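You operate a simulated robot arm through the tools that you are given. There is no shell and no other tool. Be economical: measure what you need, move in short steps, check, and stop when the job is done.

You are at the controls of a simulated robot arm. One attempt, no reset.

## Task
Take the blue dripper from the top of the cream bench and put it on top of the orange carton there.

It is judged by the outcome, as a careful person would: the job done as asked, and still so three seconds after it is handed in. It fails if anything else is knocked over, pushed out of place, dropped, spilled or broken.

## Robot
A 6-joint arm with a two-finger parallel gripper, fixed in place. Base frame: the origin is at the foot of the arm, x ahead of it, y to its left, z up; the work surface is at about z = 0. Lengths are in cm, angles in degrees, forces in N, time in s.
With the tool pointing down near the work surface it reaches from about 14 to 58 cm from the base axis. Its first joint turns from -66.0 to 66.0 degrees. Payload 2.1 kg.
The tool frame sits at the grasp point between the pads (the TCP): z along the fingers, y along the line on which they close. The tips reach 3 cm beyond it. Largest opening 9.4 cm; finger width 2.8, thickness 1; the body of the gripper, 5 by 9.6 cm, starts 5.5 cm behind the TCP.
Orientation is that of the tool frame in the base frame, as a unit quaternion [w, x, y, z]. With the fingers straight down and closing along the base's y, the tool's x points along the base's -x, its y along +y and its z along -z.

## Interface
- The arm moves only by the tool jog_arm. Its argument "commands" is a list of rows, each a list of 7 numbers: the shift along the base's x, y, z in m, then the turn, a rotation vector about the base's x, y, z in degrees, then the opening, from 0 (shut) to 1 (fully open). In form: [[tx, ty, tz, ax, ay, az, grip], ...]. A call has 1 to 10 rows; each row shifts and turns the commanded pose from where the row before left it. Rows are played at 5 a second. More than 5 cm and 8.6 degrees between two rows, or a gripper value outside its range, and nothing of the call is played. Where a pose cannot be reached the arm comes as near as it can. A force on the tool above 40 N (or 10 N above the force at the start of the call, whichever is more), or a blocked arm, ends the call early, and 0.2 s more pass. Each finger travels about 7.2 cm/s and halts on what it meets, pressing with about 29 N; the grip force reading is that of the motor and also rises with nothing between the fingers. The clock runs only during rows and for 0.2 s after the last one: add rows that do not move to give the fingers time. The reply holds the time, the measured pose of the TCP, the force on the tool along the base axes, the opening and the grip force, in the units named above and with some noise, and new pictures: "pictures" is both (left out), scene, wrist or none.
- Cameras (640 x 400 px; columns grow to the right, rows downward): "scene" is fixed at [7.49, -39.39, 48.21]; the picture's right is [0.51, -0.86, 0.00], its down [-0.53, -0.31, -0.79] and it looks along [0.68, 0.40, -0.61] (base axes); focal length 214 px, centre (320, 200). "wrist" rides on the gripper at [7.6, 1.4, -10.3] in the tool frame; the picture's right is [-0.18, 0.98, 0.00], its down [-0.75, -0.14, -0.64] and it looks along [-0.63, -0.12, 0.77] (tool axes); focal length 243 px, centre (320, 200). There is no depth. A picture from a camera that has moved, and an enlarged one, comes with that camera's place and axes in the base frame and with its lens.
- enlarge(camera, box): a new picture of the part [left, top, right, bottom] of that camera's present view, enlarged. It takes no simulated time.
- job_done(): hands the job in; it is judged then, once.

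Go step by step. Nothing tells you positions but the pictures and the camera data: compare them with the known pose of the tool, close in by small moves and look again before you grip or let go. The budget is 90 turns and 170 pictures, counting those below and the enlarged ones. Unless the task says otherwise, let go and move clear before handing in, and close with one line.

The tools are called as name(argument=value, ...) on one line, values as JSON. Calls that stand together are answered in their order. jog_arm: Moves the arm, as the interface text tells. Its arguments: {"type":"object","properties":{"commands":{"type":"array","items":{"type":"array","items":{"type":"number"}}},"pictures":{"type":"string","enum":["both","scene","wrist","none"]}},"required":["commands"]} The other tools are called the same way: enlarge (camera, box) takes an enlarged picture of a part of a camera's view; job_done () hands the job in.

At the start:

```text
time: 0.0
eef_pos: [28.51, -9.5, 36.61]
tool_rot: [0.001, 0.0, 1.0, 0.0]
ft_force: [-0.3, 0.0, -0.2]
opening: 9.43
gripper_force: 0.1
```

scene: 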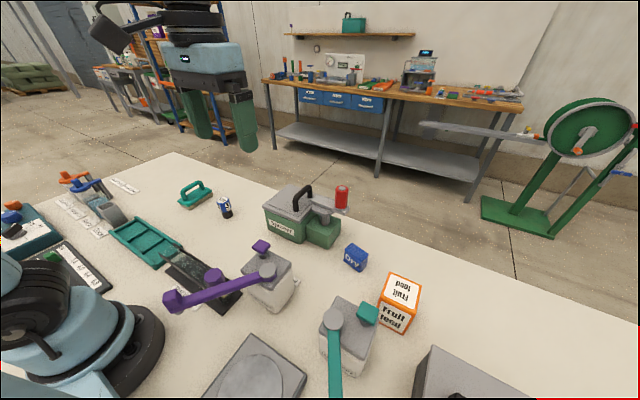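
wrist: 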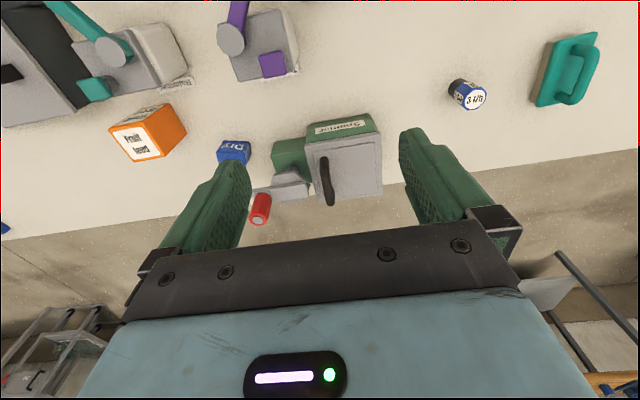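

I see two bluish small items: a blue box and a blue/black cylinder marked like a flow rate. I'll enlarge both to tell which is the dripper.

enlarge(camera="scene", box=[170, 170, 290, 245])

enlarge(camera="scene", box=[320, 220, 448, 340])

enlarge(camera="wrist", box=[420, 60, 520, 123])

enlarge(camera="wrist", box=[90, 80, 290, 205])

enlarge(camera="scene", box=[0, 150, 180, 290])

```text
5.33 times, centred on (230, 208) of scene
camera zoom: at [7.49, -39.39, 48.21], right [0.51, -0.86, 0.0], down [-0.53, -0.31, -0.79], along [0.68, 0.4, -0.61], focal length 1144 px, centre (800, 160)
```

zoom: 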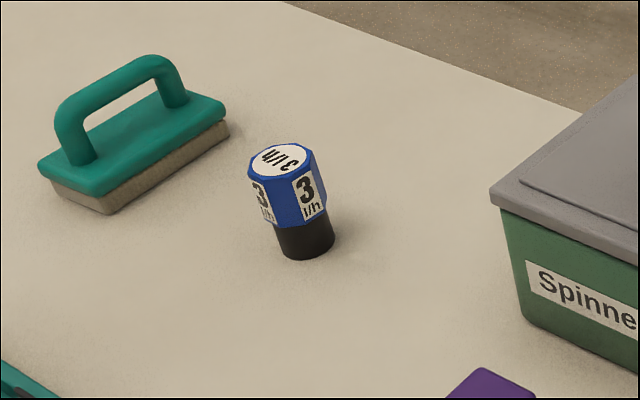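

```text
3.33 times, centred on (384, 280) of scene
camera zoom: at [7.49, -39.39, 48.21], right [0.51, -0.86, 0.0], down [-0.53, -0.31, -0.79], along [0.68, 0.4, -0.61], focal length 715 px, centre (107, -67)
```

zoom: 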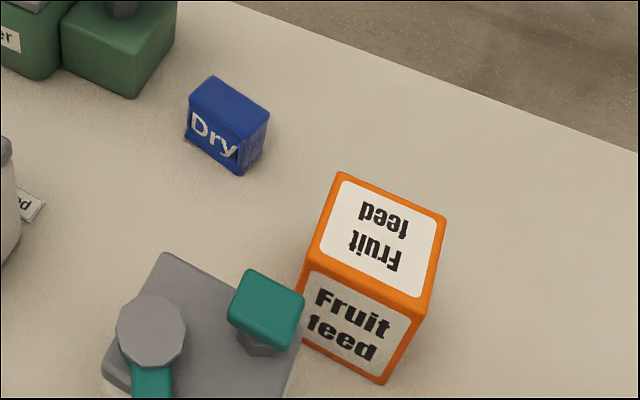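

```text
6.35 times, centred on (470, 92) of wrist
camera zoom: at [20.98, -8.23, 46.92], right [0.18, 0.98, 0.0], down [0.75, -0.14, 0.64], along [0.63, -0.12, -0.77], focal length 1540 px, centre (-632, 889)
```

zoom: 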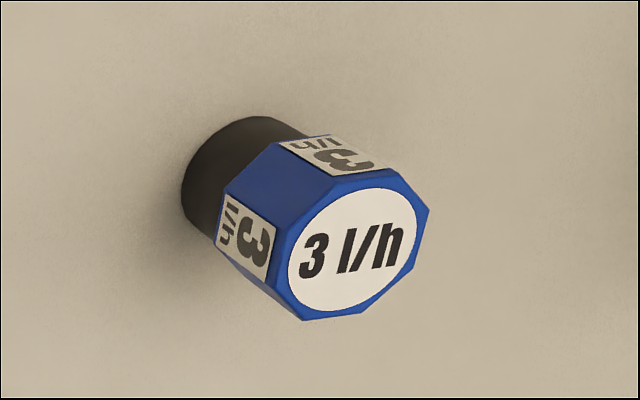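

```text
3.20 times, centred on (190, 142) of wrist
camera zoom: at [20.98, -8.23, 46.92], right [0.18, 0.98, 0.0], down [0.75, -0.14, 0.64], along [0.63, -0.12, -0.77], focal length 776 px, centre (736, 384)
```

zoom: 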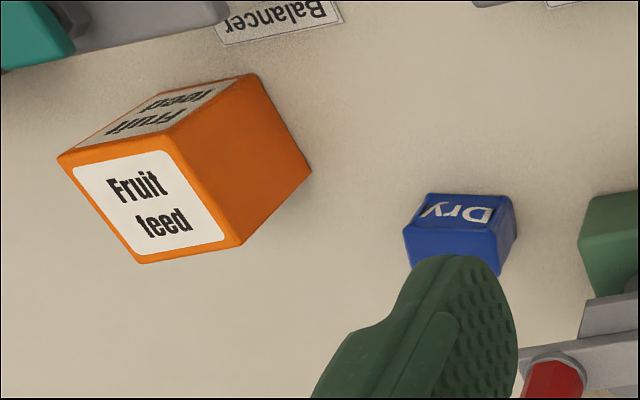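

```text
2.86 times, centred on (90, 220) of scene
camera zoom: at [7.49, -39.39, 48.21], right [0.51, -0.86, 0.0], down [-0.53, -0.31, -0.79], along [0.68, 0.4, -0.61], focal length 613 px, centre (977, 143)
```

zoom: 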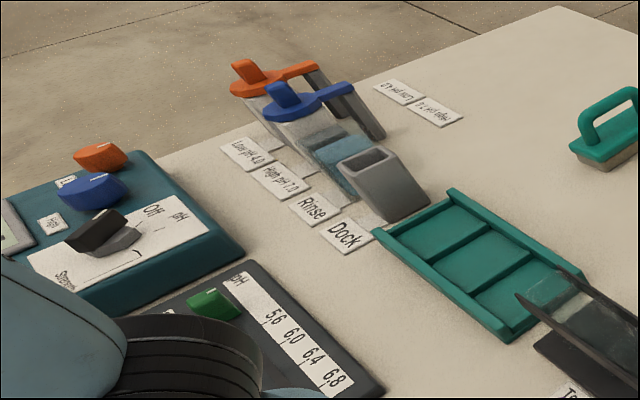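

The "3 l/h" cap-and-stub is the dripper (the box marked "Dry" isn't): I place it near (37.8, 14.0), about 6.6 tall. The carton is near (34.2, -41.8), top at about z = 9.3. Next I move above the dripper and look again.

jog_arm(commands=[[0.0133, 0.0336, -0.022, 0, 0, 0, 1], [0.0133, 0.0336, -0.022, 0, 0, 0, 1], [0.0133, 0.0336, -0.022, 0, 0, 0, 1], [0.0133, 0.0336, -0.022, 0, 0, 0, 1], [0.0133, 0.0336, -0.022, 0, 0, 0, 1], [0.0133, 0.0336, -0.022, 0, 0, 0, 1], [0.0132, 0.0334, -0.022, 0, 0, 0, 1], [0, 0, 0, 0, 0, 0, 1], [0, 0, 0, 0, 0, 0, 1]])

```text
time: 2.0
eef_pos: [37.76, 13.79, 21.07]
tool_rot: [0.001, 0.0, 1.0, 0.0]
ft_force: [-0.3, 0.1, 0.2]
opening: 9.37
gripper_force: 0.0
camera wrist: at [30.14, 15.29, 31.34], right [0.18, 0.98, 0.0], down [0.75, -0.14, 0.64], along [0.63, -0.12, -0.77], focal length 243 px, centre (320, 200)
```

scene: 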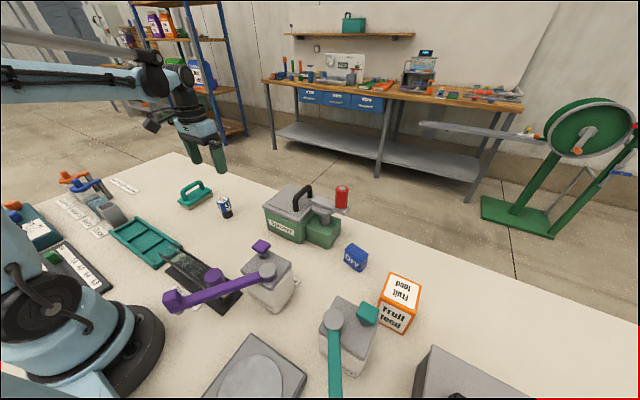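
wrist: 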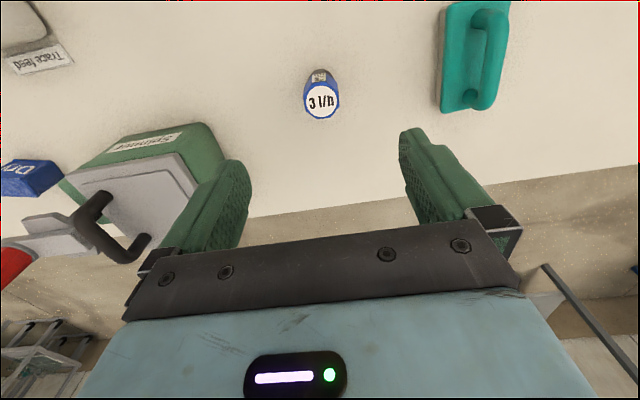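

enlarge(camera="wrist", box=[280, 55, 360, 130])

```text
5.33 times, centred on (320, 92) of wrist
camera zoom: at [30.14, 15.29, 31.34], right [0.18, 0.98, 0.0], down [0.75, -0.14, 0.64], along [0.63, -0.12, -0.77], focal length 1294 px, centre (320, 773)
```

zoom: 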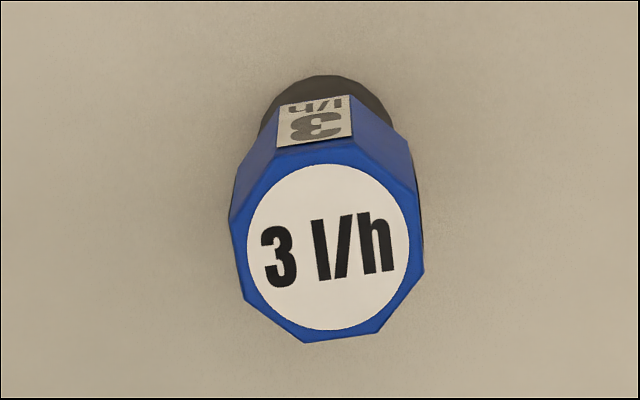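

The dripper's cap is centred at about (37.95, 13.9), with flats facing the fingers and about 3.4 across. I go straight down to z ≈ 4.7.

jog_arm(commands=[[0.002, 0.001, -0.04, 0, 0, 0, 1], [0, 0, -0.04, 0, 0, 0, 1], [0, 0, -0.04, 0, 0, 0, 1], [0, 0, -0.025, 0, 0, 0, 1], [0, 0, -0.018, 0, 0, 0, 1], [0, 0, 0, 0, 0, 0, 1], [0, 0, 0, 0, 0, 0, 1]])

```text
time: 3.6
eef_pos: [38.0, 14.15, 4.84]
tool_rot: [0.001, 0.001, 1.0, 0.001]
ft_force: [-0.1, 0.0, 0.3]
opening: 9.42
gripper_force: 0.1
camera wrist: at [30.45, 15.45, 15.09], right [0.18, 0.98, 0.0], down [0.75, -0.14, 0.64], along [0.63, -0.12, -0.77], focal length 243 px, centre (320, 200)
```

scene: 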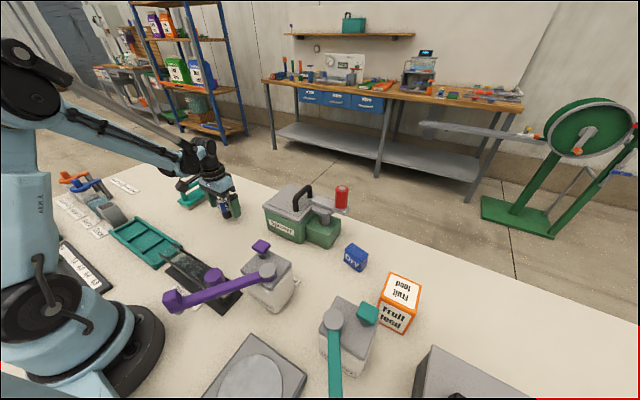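
wrist: 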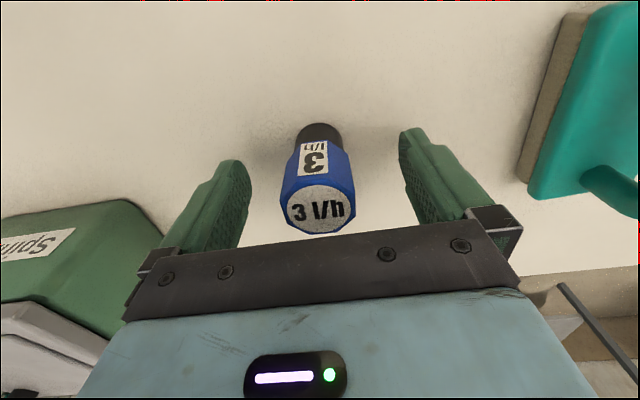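

The dripper stands between the fingers, nearly centred. I close the gripper now.

jog_arm(commands=[[0, -0.001, 0, 0, 0, 0, 0.6], [0, 0, 0, 0, 0, 0, 0.42], [0, 0, 0, 0, 0, 0, 0.2], [0, 0, 0, 0, 0, 0, 0.2], [0, 0, 0, 0, 0, 0, 0.2]], pictures="wrist")

```text
time: 4.8
eef_pos: [38.05, 13.94, 4.86]
tool_rot: [0.001, 0.001, 1.0, 0.0]
ft_force: [-0.3, 0.2, 0.8]
opening: 3.41
gripper_force: 28.9
camera wrist: at [30.46, 15.27, 15.15], right [0.18, 0.98, 0.0], down [0.75, -0.14, 0.64], along [0.63, -0.12, -0.77], focal length 243 px, centre (320, 200)
```

wrist: 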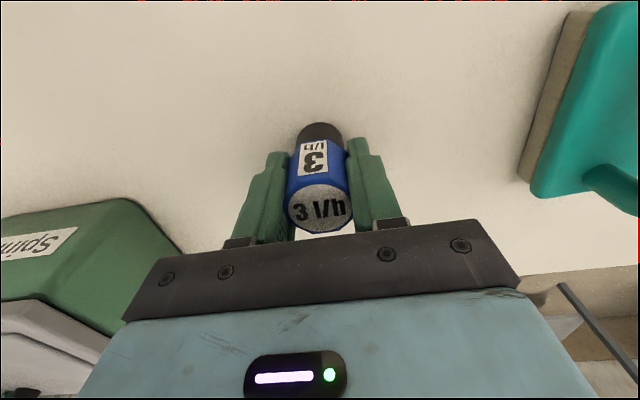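

The dripper is held at 3.4 cm. I lift it straight up, well clear of everything.

jog_arm(commands=[[0, 0, 0.02, 0, 0, 0, 0.2], [0, 0, 0.04, 0, 0, 0, 0.2], [0, 0, 0.04, 0, 0, 0, 0.2], [0, 0, 0.045, 0, 0, 0, 0.2], [0, 0, 0.045, 0, 0, 0, 0.2], [0, 0, 0.045, 0, 0, 0, 0.2], [0, 0, 0.025, 0, 0, 0, 0.2], [0, 0, 0, 0, 0, 0, 0.2]])

```text
time: 6.6
eef_pos: [37.87, 13.97, 30.92]
tool_rot: [0.0, 0.0, 1.0, 0.0]
ft_force: [0.4, -0.1, 0.1]
opening: 3.41
gripper_force: 29.7
camera wrist: at [30.31, 15.34, 41.11], right [0.18, 0.98, 0.0], down [0.75, -0.14, 0.64], along [0.63, -0.12, -0.77], focal length 243 px, centre (320, 200)
```

scene: 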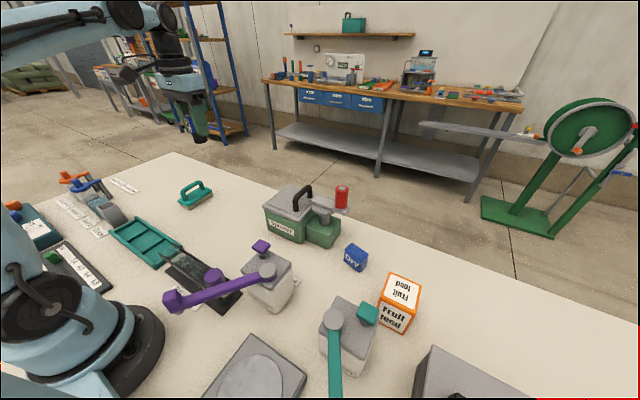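
wrist: 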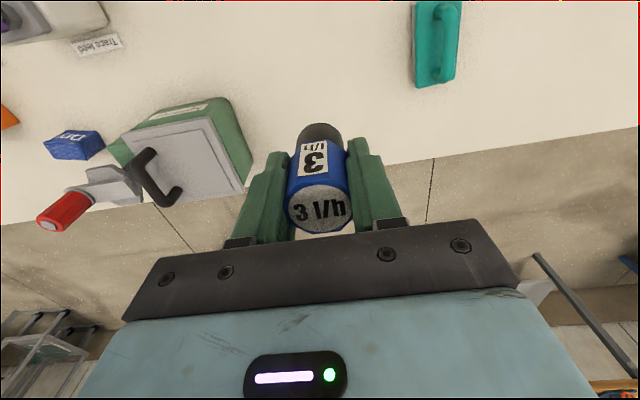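

The lift is clean. I carry it across at z ≈ 31 toward the carton, stopping short of it to look.

jog_arm(commands=[[-0.003, -0.043, 0, 0, 0, 0, 0.2], [-0.003, -0.043, 0, 0, 0, 0, 0.2], [-0.003, -0.043, 0, 0, 0, 0, 0.2], [-0.003, -0.043, 0, 0, 0, 0, 0.2], [-0.003, -0.043, 0, 0, 0, 0, 0.2], [-0.003, -0.043, 0, 0, 0, 0, 0.2], [-0.003, -0.043, 0, 0, 0, 0, 0.2], [-0.003, -0.043, 0, 0, 0, 0, 0.2], [-0.003, -0.043, 0, 0, 0, 0, 0.2], [0, 0, 0, 0, 0, 0, 0.2]])

```text
time: 8.8
eef_pos: [35.57, -24.7, 31.05]
tool_rot: [0.001, -0.001, 1.0, 0.0]
ft_force: [-0.6, -0.6, -0.1]
opening: 3.42
gripper_force: 29.0
camera wrist: at [27.97, -23.41, 41.29], right [0.18, 0.98, 0.0], down [0.75, -0.14, 0.64], along [0.63, -0.12, -0.77], focal length 243 px, centre (320, 200)
```

scene: 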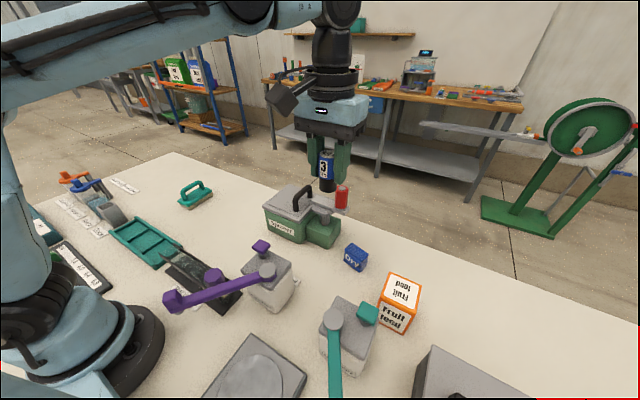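
wrist: 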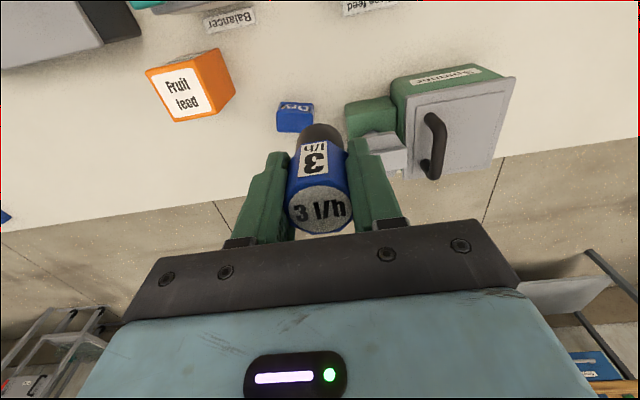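

The wrist view puts the carton's top centre at about (34.0, -41.9), which agrees with the scene camera. I move over it and then part of the way down.

jog_arm(commands=[[-0.004, -0.043, 0, 0, 0, 0, 0.2], [-0.004, -0.043, 0, 0, 0, 0, 0.2], [-0.004, -0.043, 0, 0, 0, 0, 0.2], [-0.003, -0.043, 0, 0, 0, 0, 0.2], [0, 0, -0.03, 0, 0, 0, 0.2], [0, 0, -0.04, 0, 0, 0, 0.2], [0, 0, -0.02, 0, 0, 0, 0.2], [0, 0, 0, 0, 0, 0, 0.2], [0, 0, 0, 0, 0, 0, 0.2]])

```text
time: 10.8
eef_pos: [33.09, -38.77, 20.83]
tool_rot: [0.001, 0.0, 1.0, 0.0]
ft_force: [0.2, -0.2, -0.5]
opening: 3.42
gripper_force: 29.1
out of reach, approached as far as the arm can: row 3, 4
camera wrist: at [25.51, -37.38, 31.09], right [0.18, 0.98, 0.0], down [0.75, -0.14, 0.64], along [0.63, -0.12, -0.77], focal length 243 px, centre (320, 200)
```

scene: 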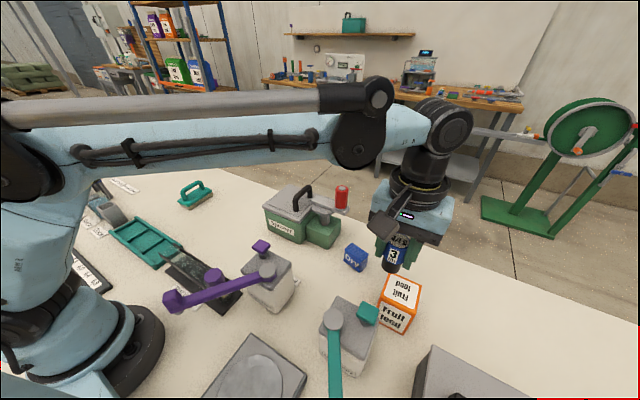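
wrist: 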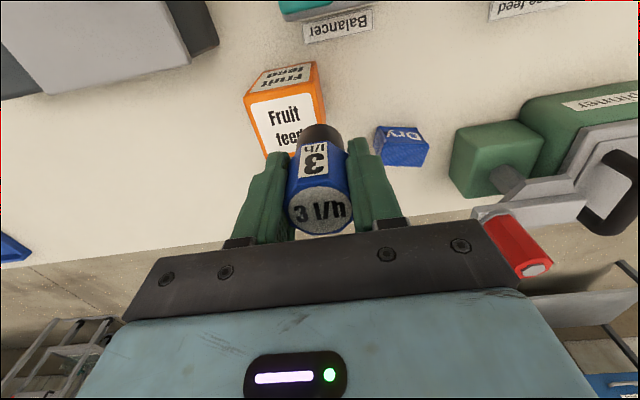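

The arm reached its limit at that height but is fine lower down. I shift the remaining 1.0 / -3.1 cm here at z ≈ 21.

jog_arm(commands=[[0.005, -0.015, 0, 0, 0, 0, 0.2], [0.005, -0.016, 0, 0, 0, 0, 0.2], [0, 0, -0.02, 0, 0, 0, 0.2], [0, 0, 0, 0, 0, 0, 0.2], [0, 0, 0, 0, 0, 0, 0.2]])

```text
time: 12.0
eef_pos: [34.21, -41.97, 19.04]
tool_rot: [0.001, 0.0, 1.0, 0.0]
ft_force: [0.6, -1.6, -1.0]
opening: 3.41
gripper_force: 28.9
camera wrist: at [26.62, -40.53, 29.26], right [0.18, 0.98, 0.0], down [0.75, -0.14, 0.64], along [0.63, -0.12, -0.77], focal length 243 px, centre (320, 200)
```

scene: 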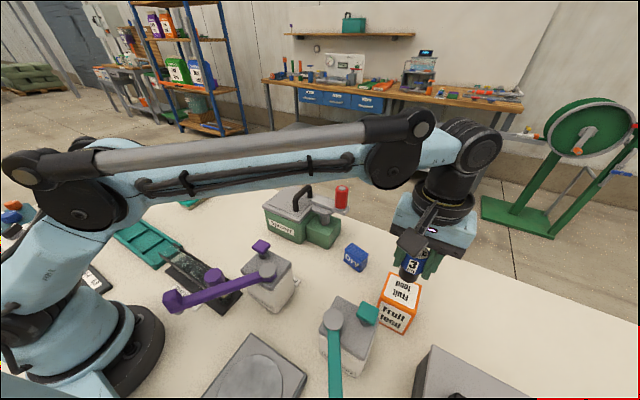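
wrist: 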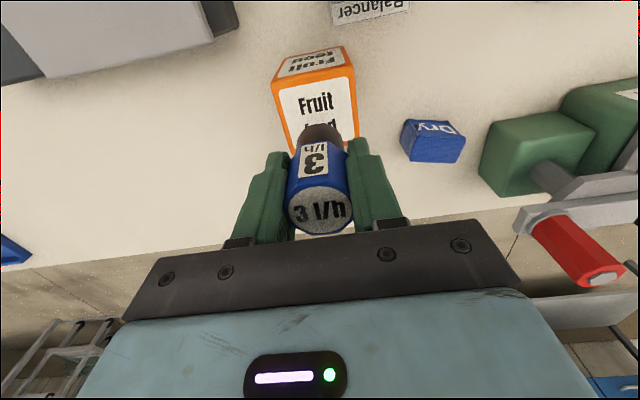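

It's over the carton. I lower to about 1 cm above expected contact (z ≈ 14.2) and check.

jog_arm(commands=[[0, 0, -0.015, 0, 0, 0, 0.2], [0, 0, -0.015, 0, 0, 0, 0.2], [0, 0, -0.007, 0, 0, 0, 0.2], [0, 0, 0, 0, 0, 0, 0.2], [0, 0, 0, 0, 0, 0, 0.2]])

enlarge(camera="scene", box=[350, 230, 450, 340])

enlarge(camera="wrist", box=[240, 50, 400, 150])

```text
time: 13.2
eef_pos: [34.22, -41.88, 15.25]
tool_rot: [0.001, 0.0, 1.0, 0.0]
ft_force: [0.5, 0.0, 0.4]
opening: 3.42
gripper_force: 28.8
camera wrist: at [26.74, -40.48, 25.57], right [0.18, 0.98, 0.0], down [0.75, -0.14, 0.64], along [0.63, -0.12, -0.77], focal length 243 px, centre (320, 200)
```

scene: 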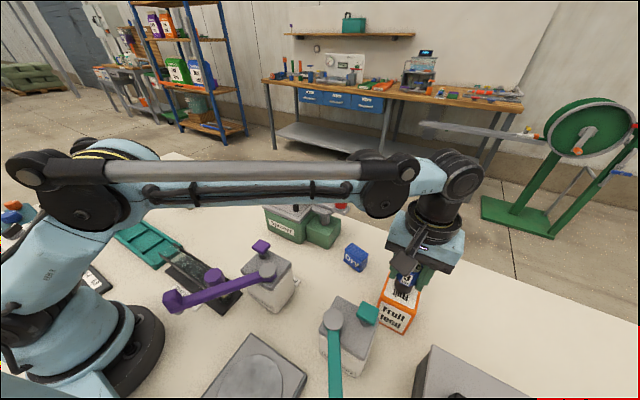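
wrist: 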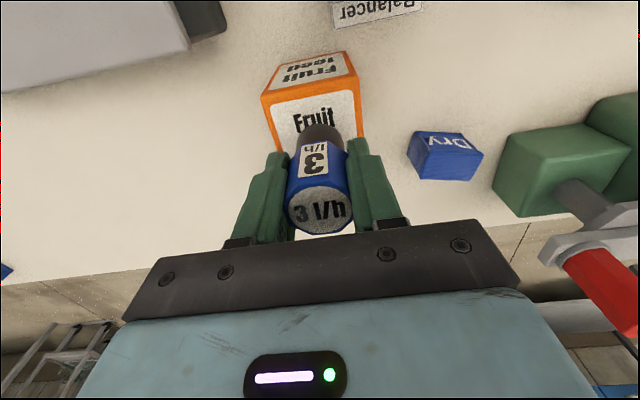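

```text
3.64 times, centred on (400, 285) of scene
camera zoom: at [7.49, -39.39, 48.21], right [0.51, -0.86, 0.0], down [-0.53, -0.31, -0.79], along [0.68, 0.4, -0.61], focal length 780 px, centre (29, -109)
```

zoom: 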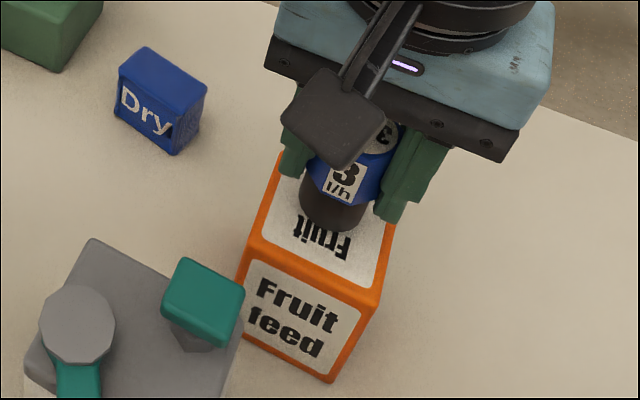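

```text
4.00 times, centred on (320, 100) of wrist
camera zoom: at [26.74, -40.48, 25.57], right [0.18, 0.98, 0.0], down [0.75, -0.14, 0.64], along [0.63, -0.12, -0.77], focal length 970 px, centre (320, 600)
```

zoom: 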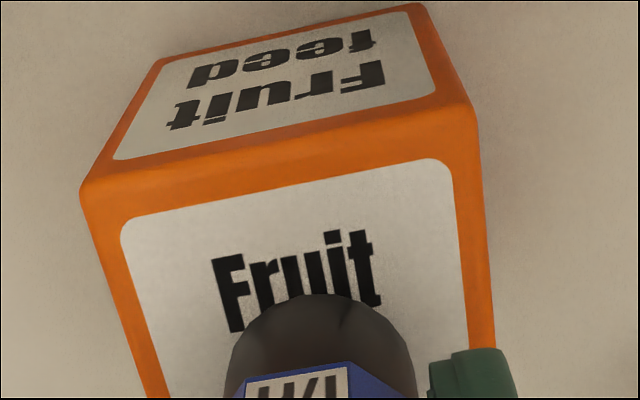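

It's centred over the top face with about 1 cm to go. I lower in 2–3 mm steps, watching the force.

jog_arm(commands=[[0, 0, -0.004, 0, 0, 0, 0.2], [0, 0, -0.003, 0, 0, 0, 0.2], [0, 0, 0, 0, 0, 0, 0.2], [0, 0, 0, 0, 0, 0, 0.2]], pictures="none")

enlarge(camera="scene", box=[350, 230, 450, 340])

```text
time: 14.2
eef_pos: [34.27, -41.84, 14.61]
tool_rot: [0.001, 0.0, 1.0, 0.0]
ft_force: [-0.3, 0.1, -1.4]
opening: 3.41
gripper_force: 29.1
```

```text
3.64 times, centred on (400, 285) of scene
camera zoom: at [7.49, -39.39, 48.21], right [0.51, -0.86, 0.0], down [-0.53, -0.31, -0.79], along [0.68, 0.4, -0.61], focal length 780 px, centre (29, -109)
```

zoom: 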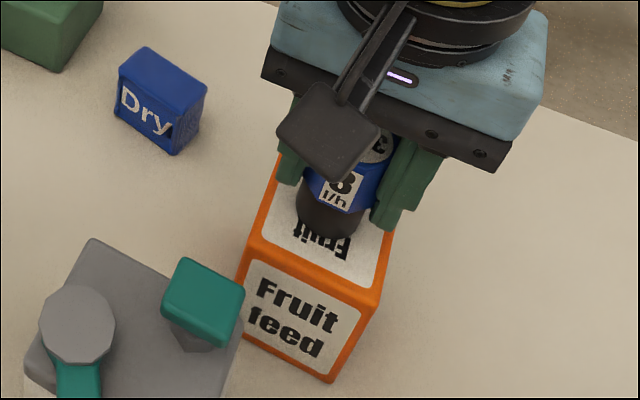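

jog_arm(commands=[[0, 0, -0.002, 0, 0, 0, 0.2], [0, 0, 0, 0, 0, 0, 0.2], [0, 0, 0, 0, 0, 0, 0.2]], pictures="none")

```text
time: 15.0
eef_pos: [34.39, -41.84, 14.61]
tool_rot: [0.001, 0.0, 1.0, -0.001]
ft_force: [-1.1, 0.1, 0.4]
opening: 3.39
gripper_force: 28.7
```

No clear contact yet. I go on in 1–2 mm steps.

jog_arm(commands=[[0, 0, -0.002, 0, 0, 0, 0.2], [0, 0, 0, 0, 0, 0, 0.2], [0, 0, 0, 0, 0, 0, 0.2]], pictures="none")

```text
time: 15.8
eef_pos: [34.37, -41.95, 14.34]
tool_rot: [0.0, 0.0, 1.0, -0.001]
ft_force: [-0.8, -1.6, 18.0]
opening: 3.42
gripper_force: 28.5
```

That's contact: 18 N upward. I ease up 1 mm to relieve the pressing and look.

jog_arm(commands=[[0, 0, 0.001, 0, 0, 0, 0.2], [0, 0, 0, 0, 0, 0, 0.2]], pictures="wrist")

enlarge(camera="scene", box=[350, 230, 450, 340])

```text
time: 16.4
eef_pos: [34.29, -41.96, 14.33]
tool_rot: [0.001, 0.0, 1.0, 0.0]
ft_force: [2.5, -1.1, 5.8]
opening: 3.41
gripper_force: 28.5
camera wrist: at [26.71, -40.47, 24.59], right [0.18, 0.98, 0.0], down [0.75, -0.14, 0.64], along [0.63, -0.12, -0.77], focal length 243 px, centre (320, 200)
```

wrist: 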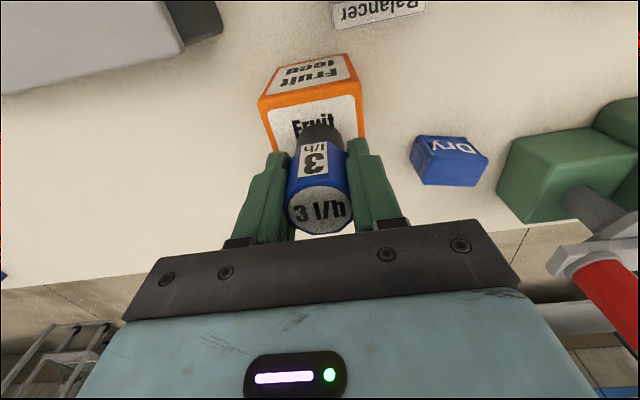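

```text
3.64 times, centred on (400, 285) of scene
camera zoom: at [7.49, -39.39, 48.21], right [0.51, -0.86, 0.0], down [-0.53, -0.31, -0.79], along [0.68, 0.4, -0.61], focal length 780 px, centre (29, -109)
```

zoom: 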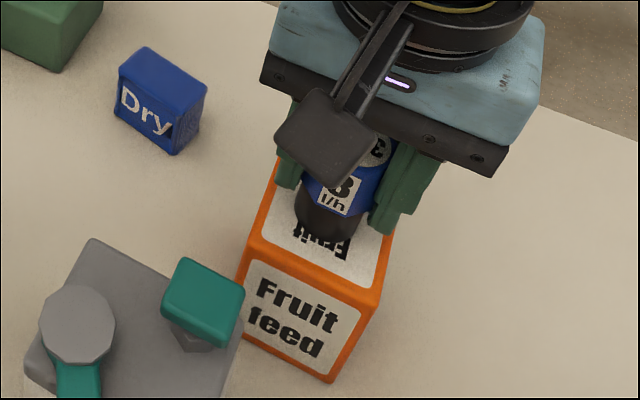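

It rests on the carton under a light load. I open gradually, to a moderate width.

jog_arm(commands=[[0, 0, 0, 0, 0, 0, 0.4], [0, 0, 0, 0, 0, 0, 0.5], [0, 0, 0, 0, 0, 0, 0.65], [0, 0, 0, 0, 0, 0, 0.75], [0, 0, 0, 0, 0, 0, 0.75]])

```text
time: 17.6
eef_pos: [34.28, -41.89, 14.28]
tool_rot: [0.0, 0.0, 1.0, 0.0]
ft_force: [-0.3, 0.5, 0.1]
opening: 7.04
gripper_force: 0.0
camera wrist: at [26.69, -40.47, 24.62], right [0.18, 0.98, 0.0], down [0.75, -0.14, 0.64], along [0.63, -0.12, -0.77], focal length 243 px, centre (320, 200)
```

scene: 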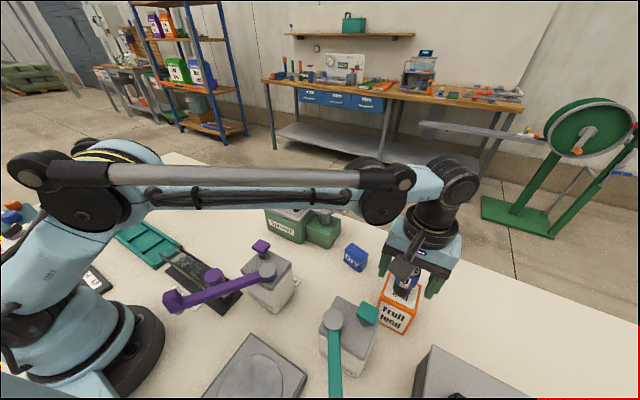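
wrist: 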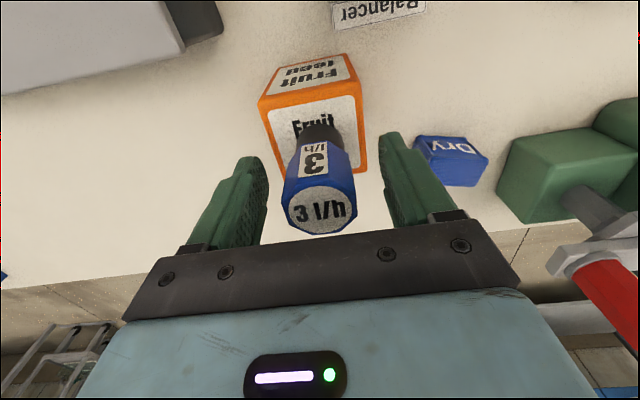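

The dripper stands upright on its own. I rise straight up past its top, then back toward the base and up.

jog_arm(commands=[[0, 0, 0.02, 0, 0, 0, 0.75], [0, 0, 0.025, 0, 0, 0, 0.75], [0, 0, 0.025, 0, 0, 0, 0.75], [0, 0.01, 0.02, 0, 0, 0, 0.75], [-0.01, 0.03, 0.03, 0, 0, 0, 0.75], [-0.01, 0.035, 0.03, 0, 0, 0, 0.75], [-0.01, 0.04, 0, 0, 0, 0, 0.75], [-0.01, 0.04, 0, 0, 0, 0, 0.75], [0, 0.04, 0, 0, 0, 0, 0.75], [0, 0, 0, 0, 0, 0, 0.75]])

enlarge(camera="scene", box=[320, 220, 450, 340])

```text
time: 19.8
eef_pos: [30.1, -22.28, 29.4]
tool_rot: [0.001, 0.0, 1.0, 0.0]
ft_force: [-0.1, 0.0, 1.1]
opening: 7.06
gripper_force: 0.2
camera wrist: at [22.66, -20.95, 39.71], right [0.18, 0.98, 0.0], down [0.75, -0.14, 0.64], along [0.63, -0.12, -0.77], focal length 243 px, centre (320, 200)
```

scene: 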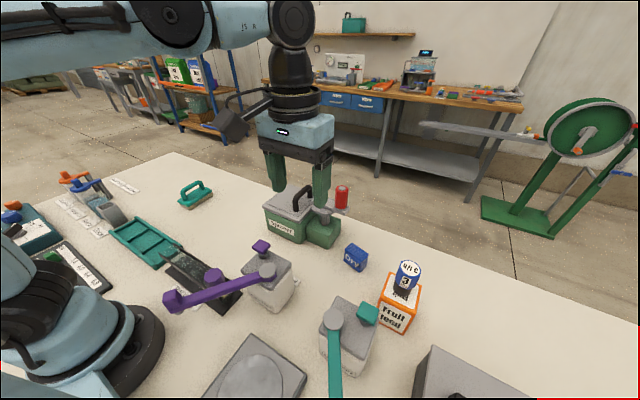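
wrist: 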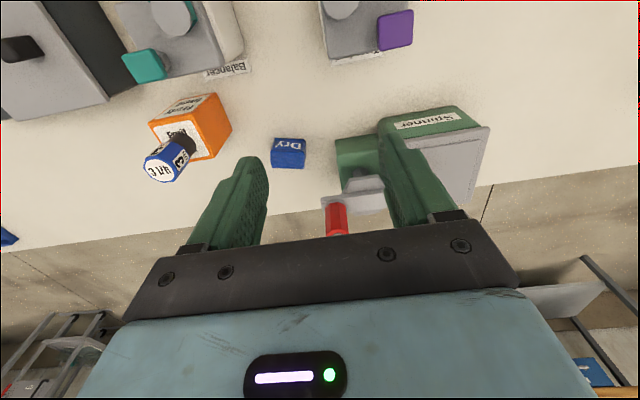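

```text
3.33 times, centred on (385, 280) of scene
camera zoom: at [7.49, -39.39, 48.21], right [0.51, -0.86, 0.0], down [-0.53, -0.31, -0.79], along [0.68, 0.4, -0.61], focal length 715 px, centre (103, -67)
```

zoom: 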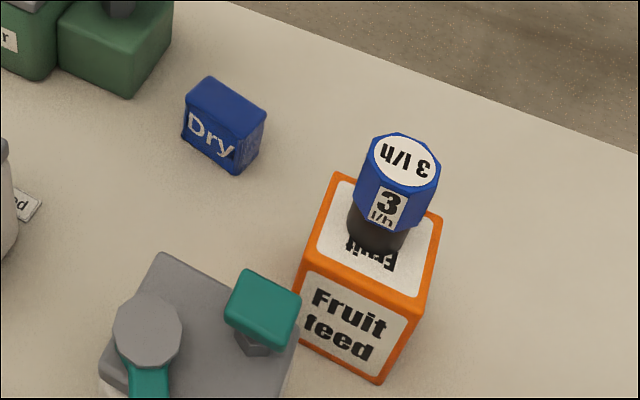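

The dripper stands upright in the middle of the carton's top, nothing else has moved, and the arm is clear. I hand the job in.

job_done()

```text
The job is handed in.
```

The blue "3 l/h" dripper is standing on top of the orange "Fruit feed" carton; the arm has let go and moved clear, and nothing else was disturbed.
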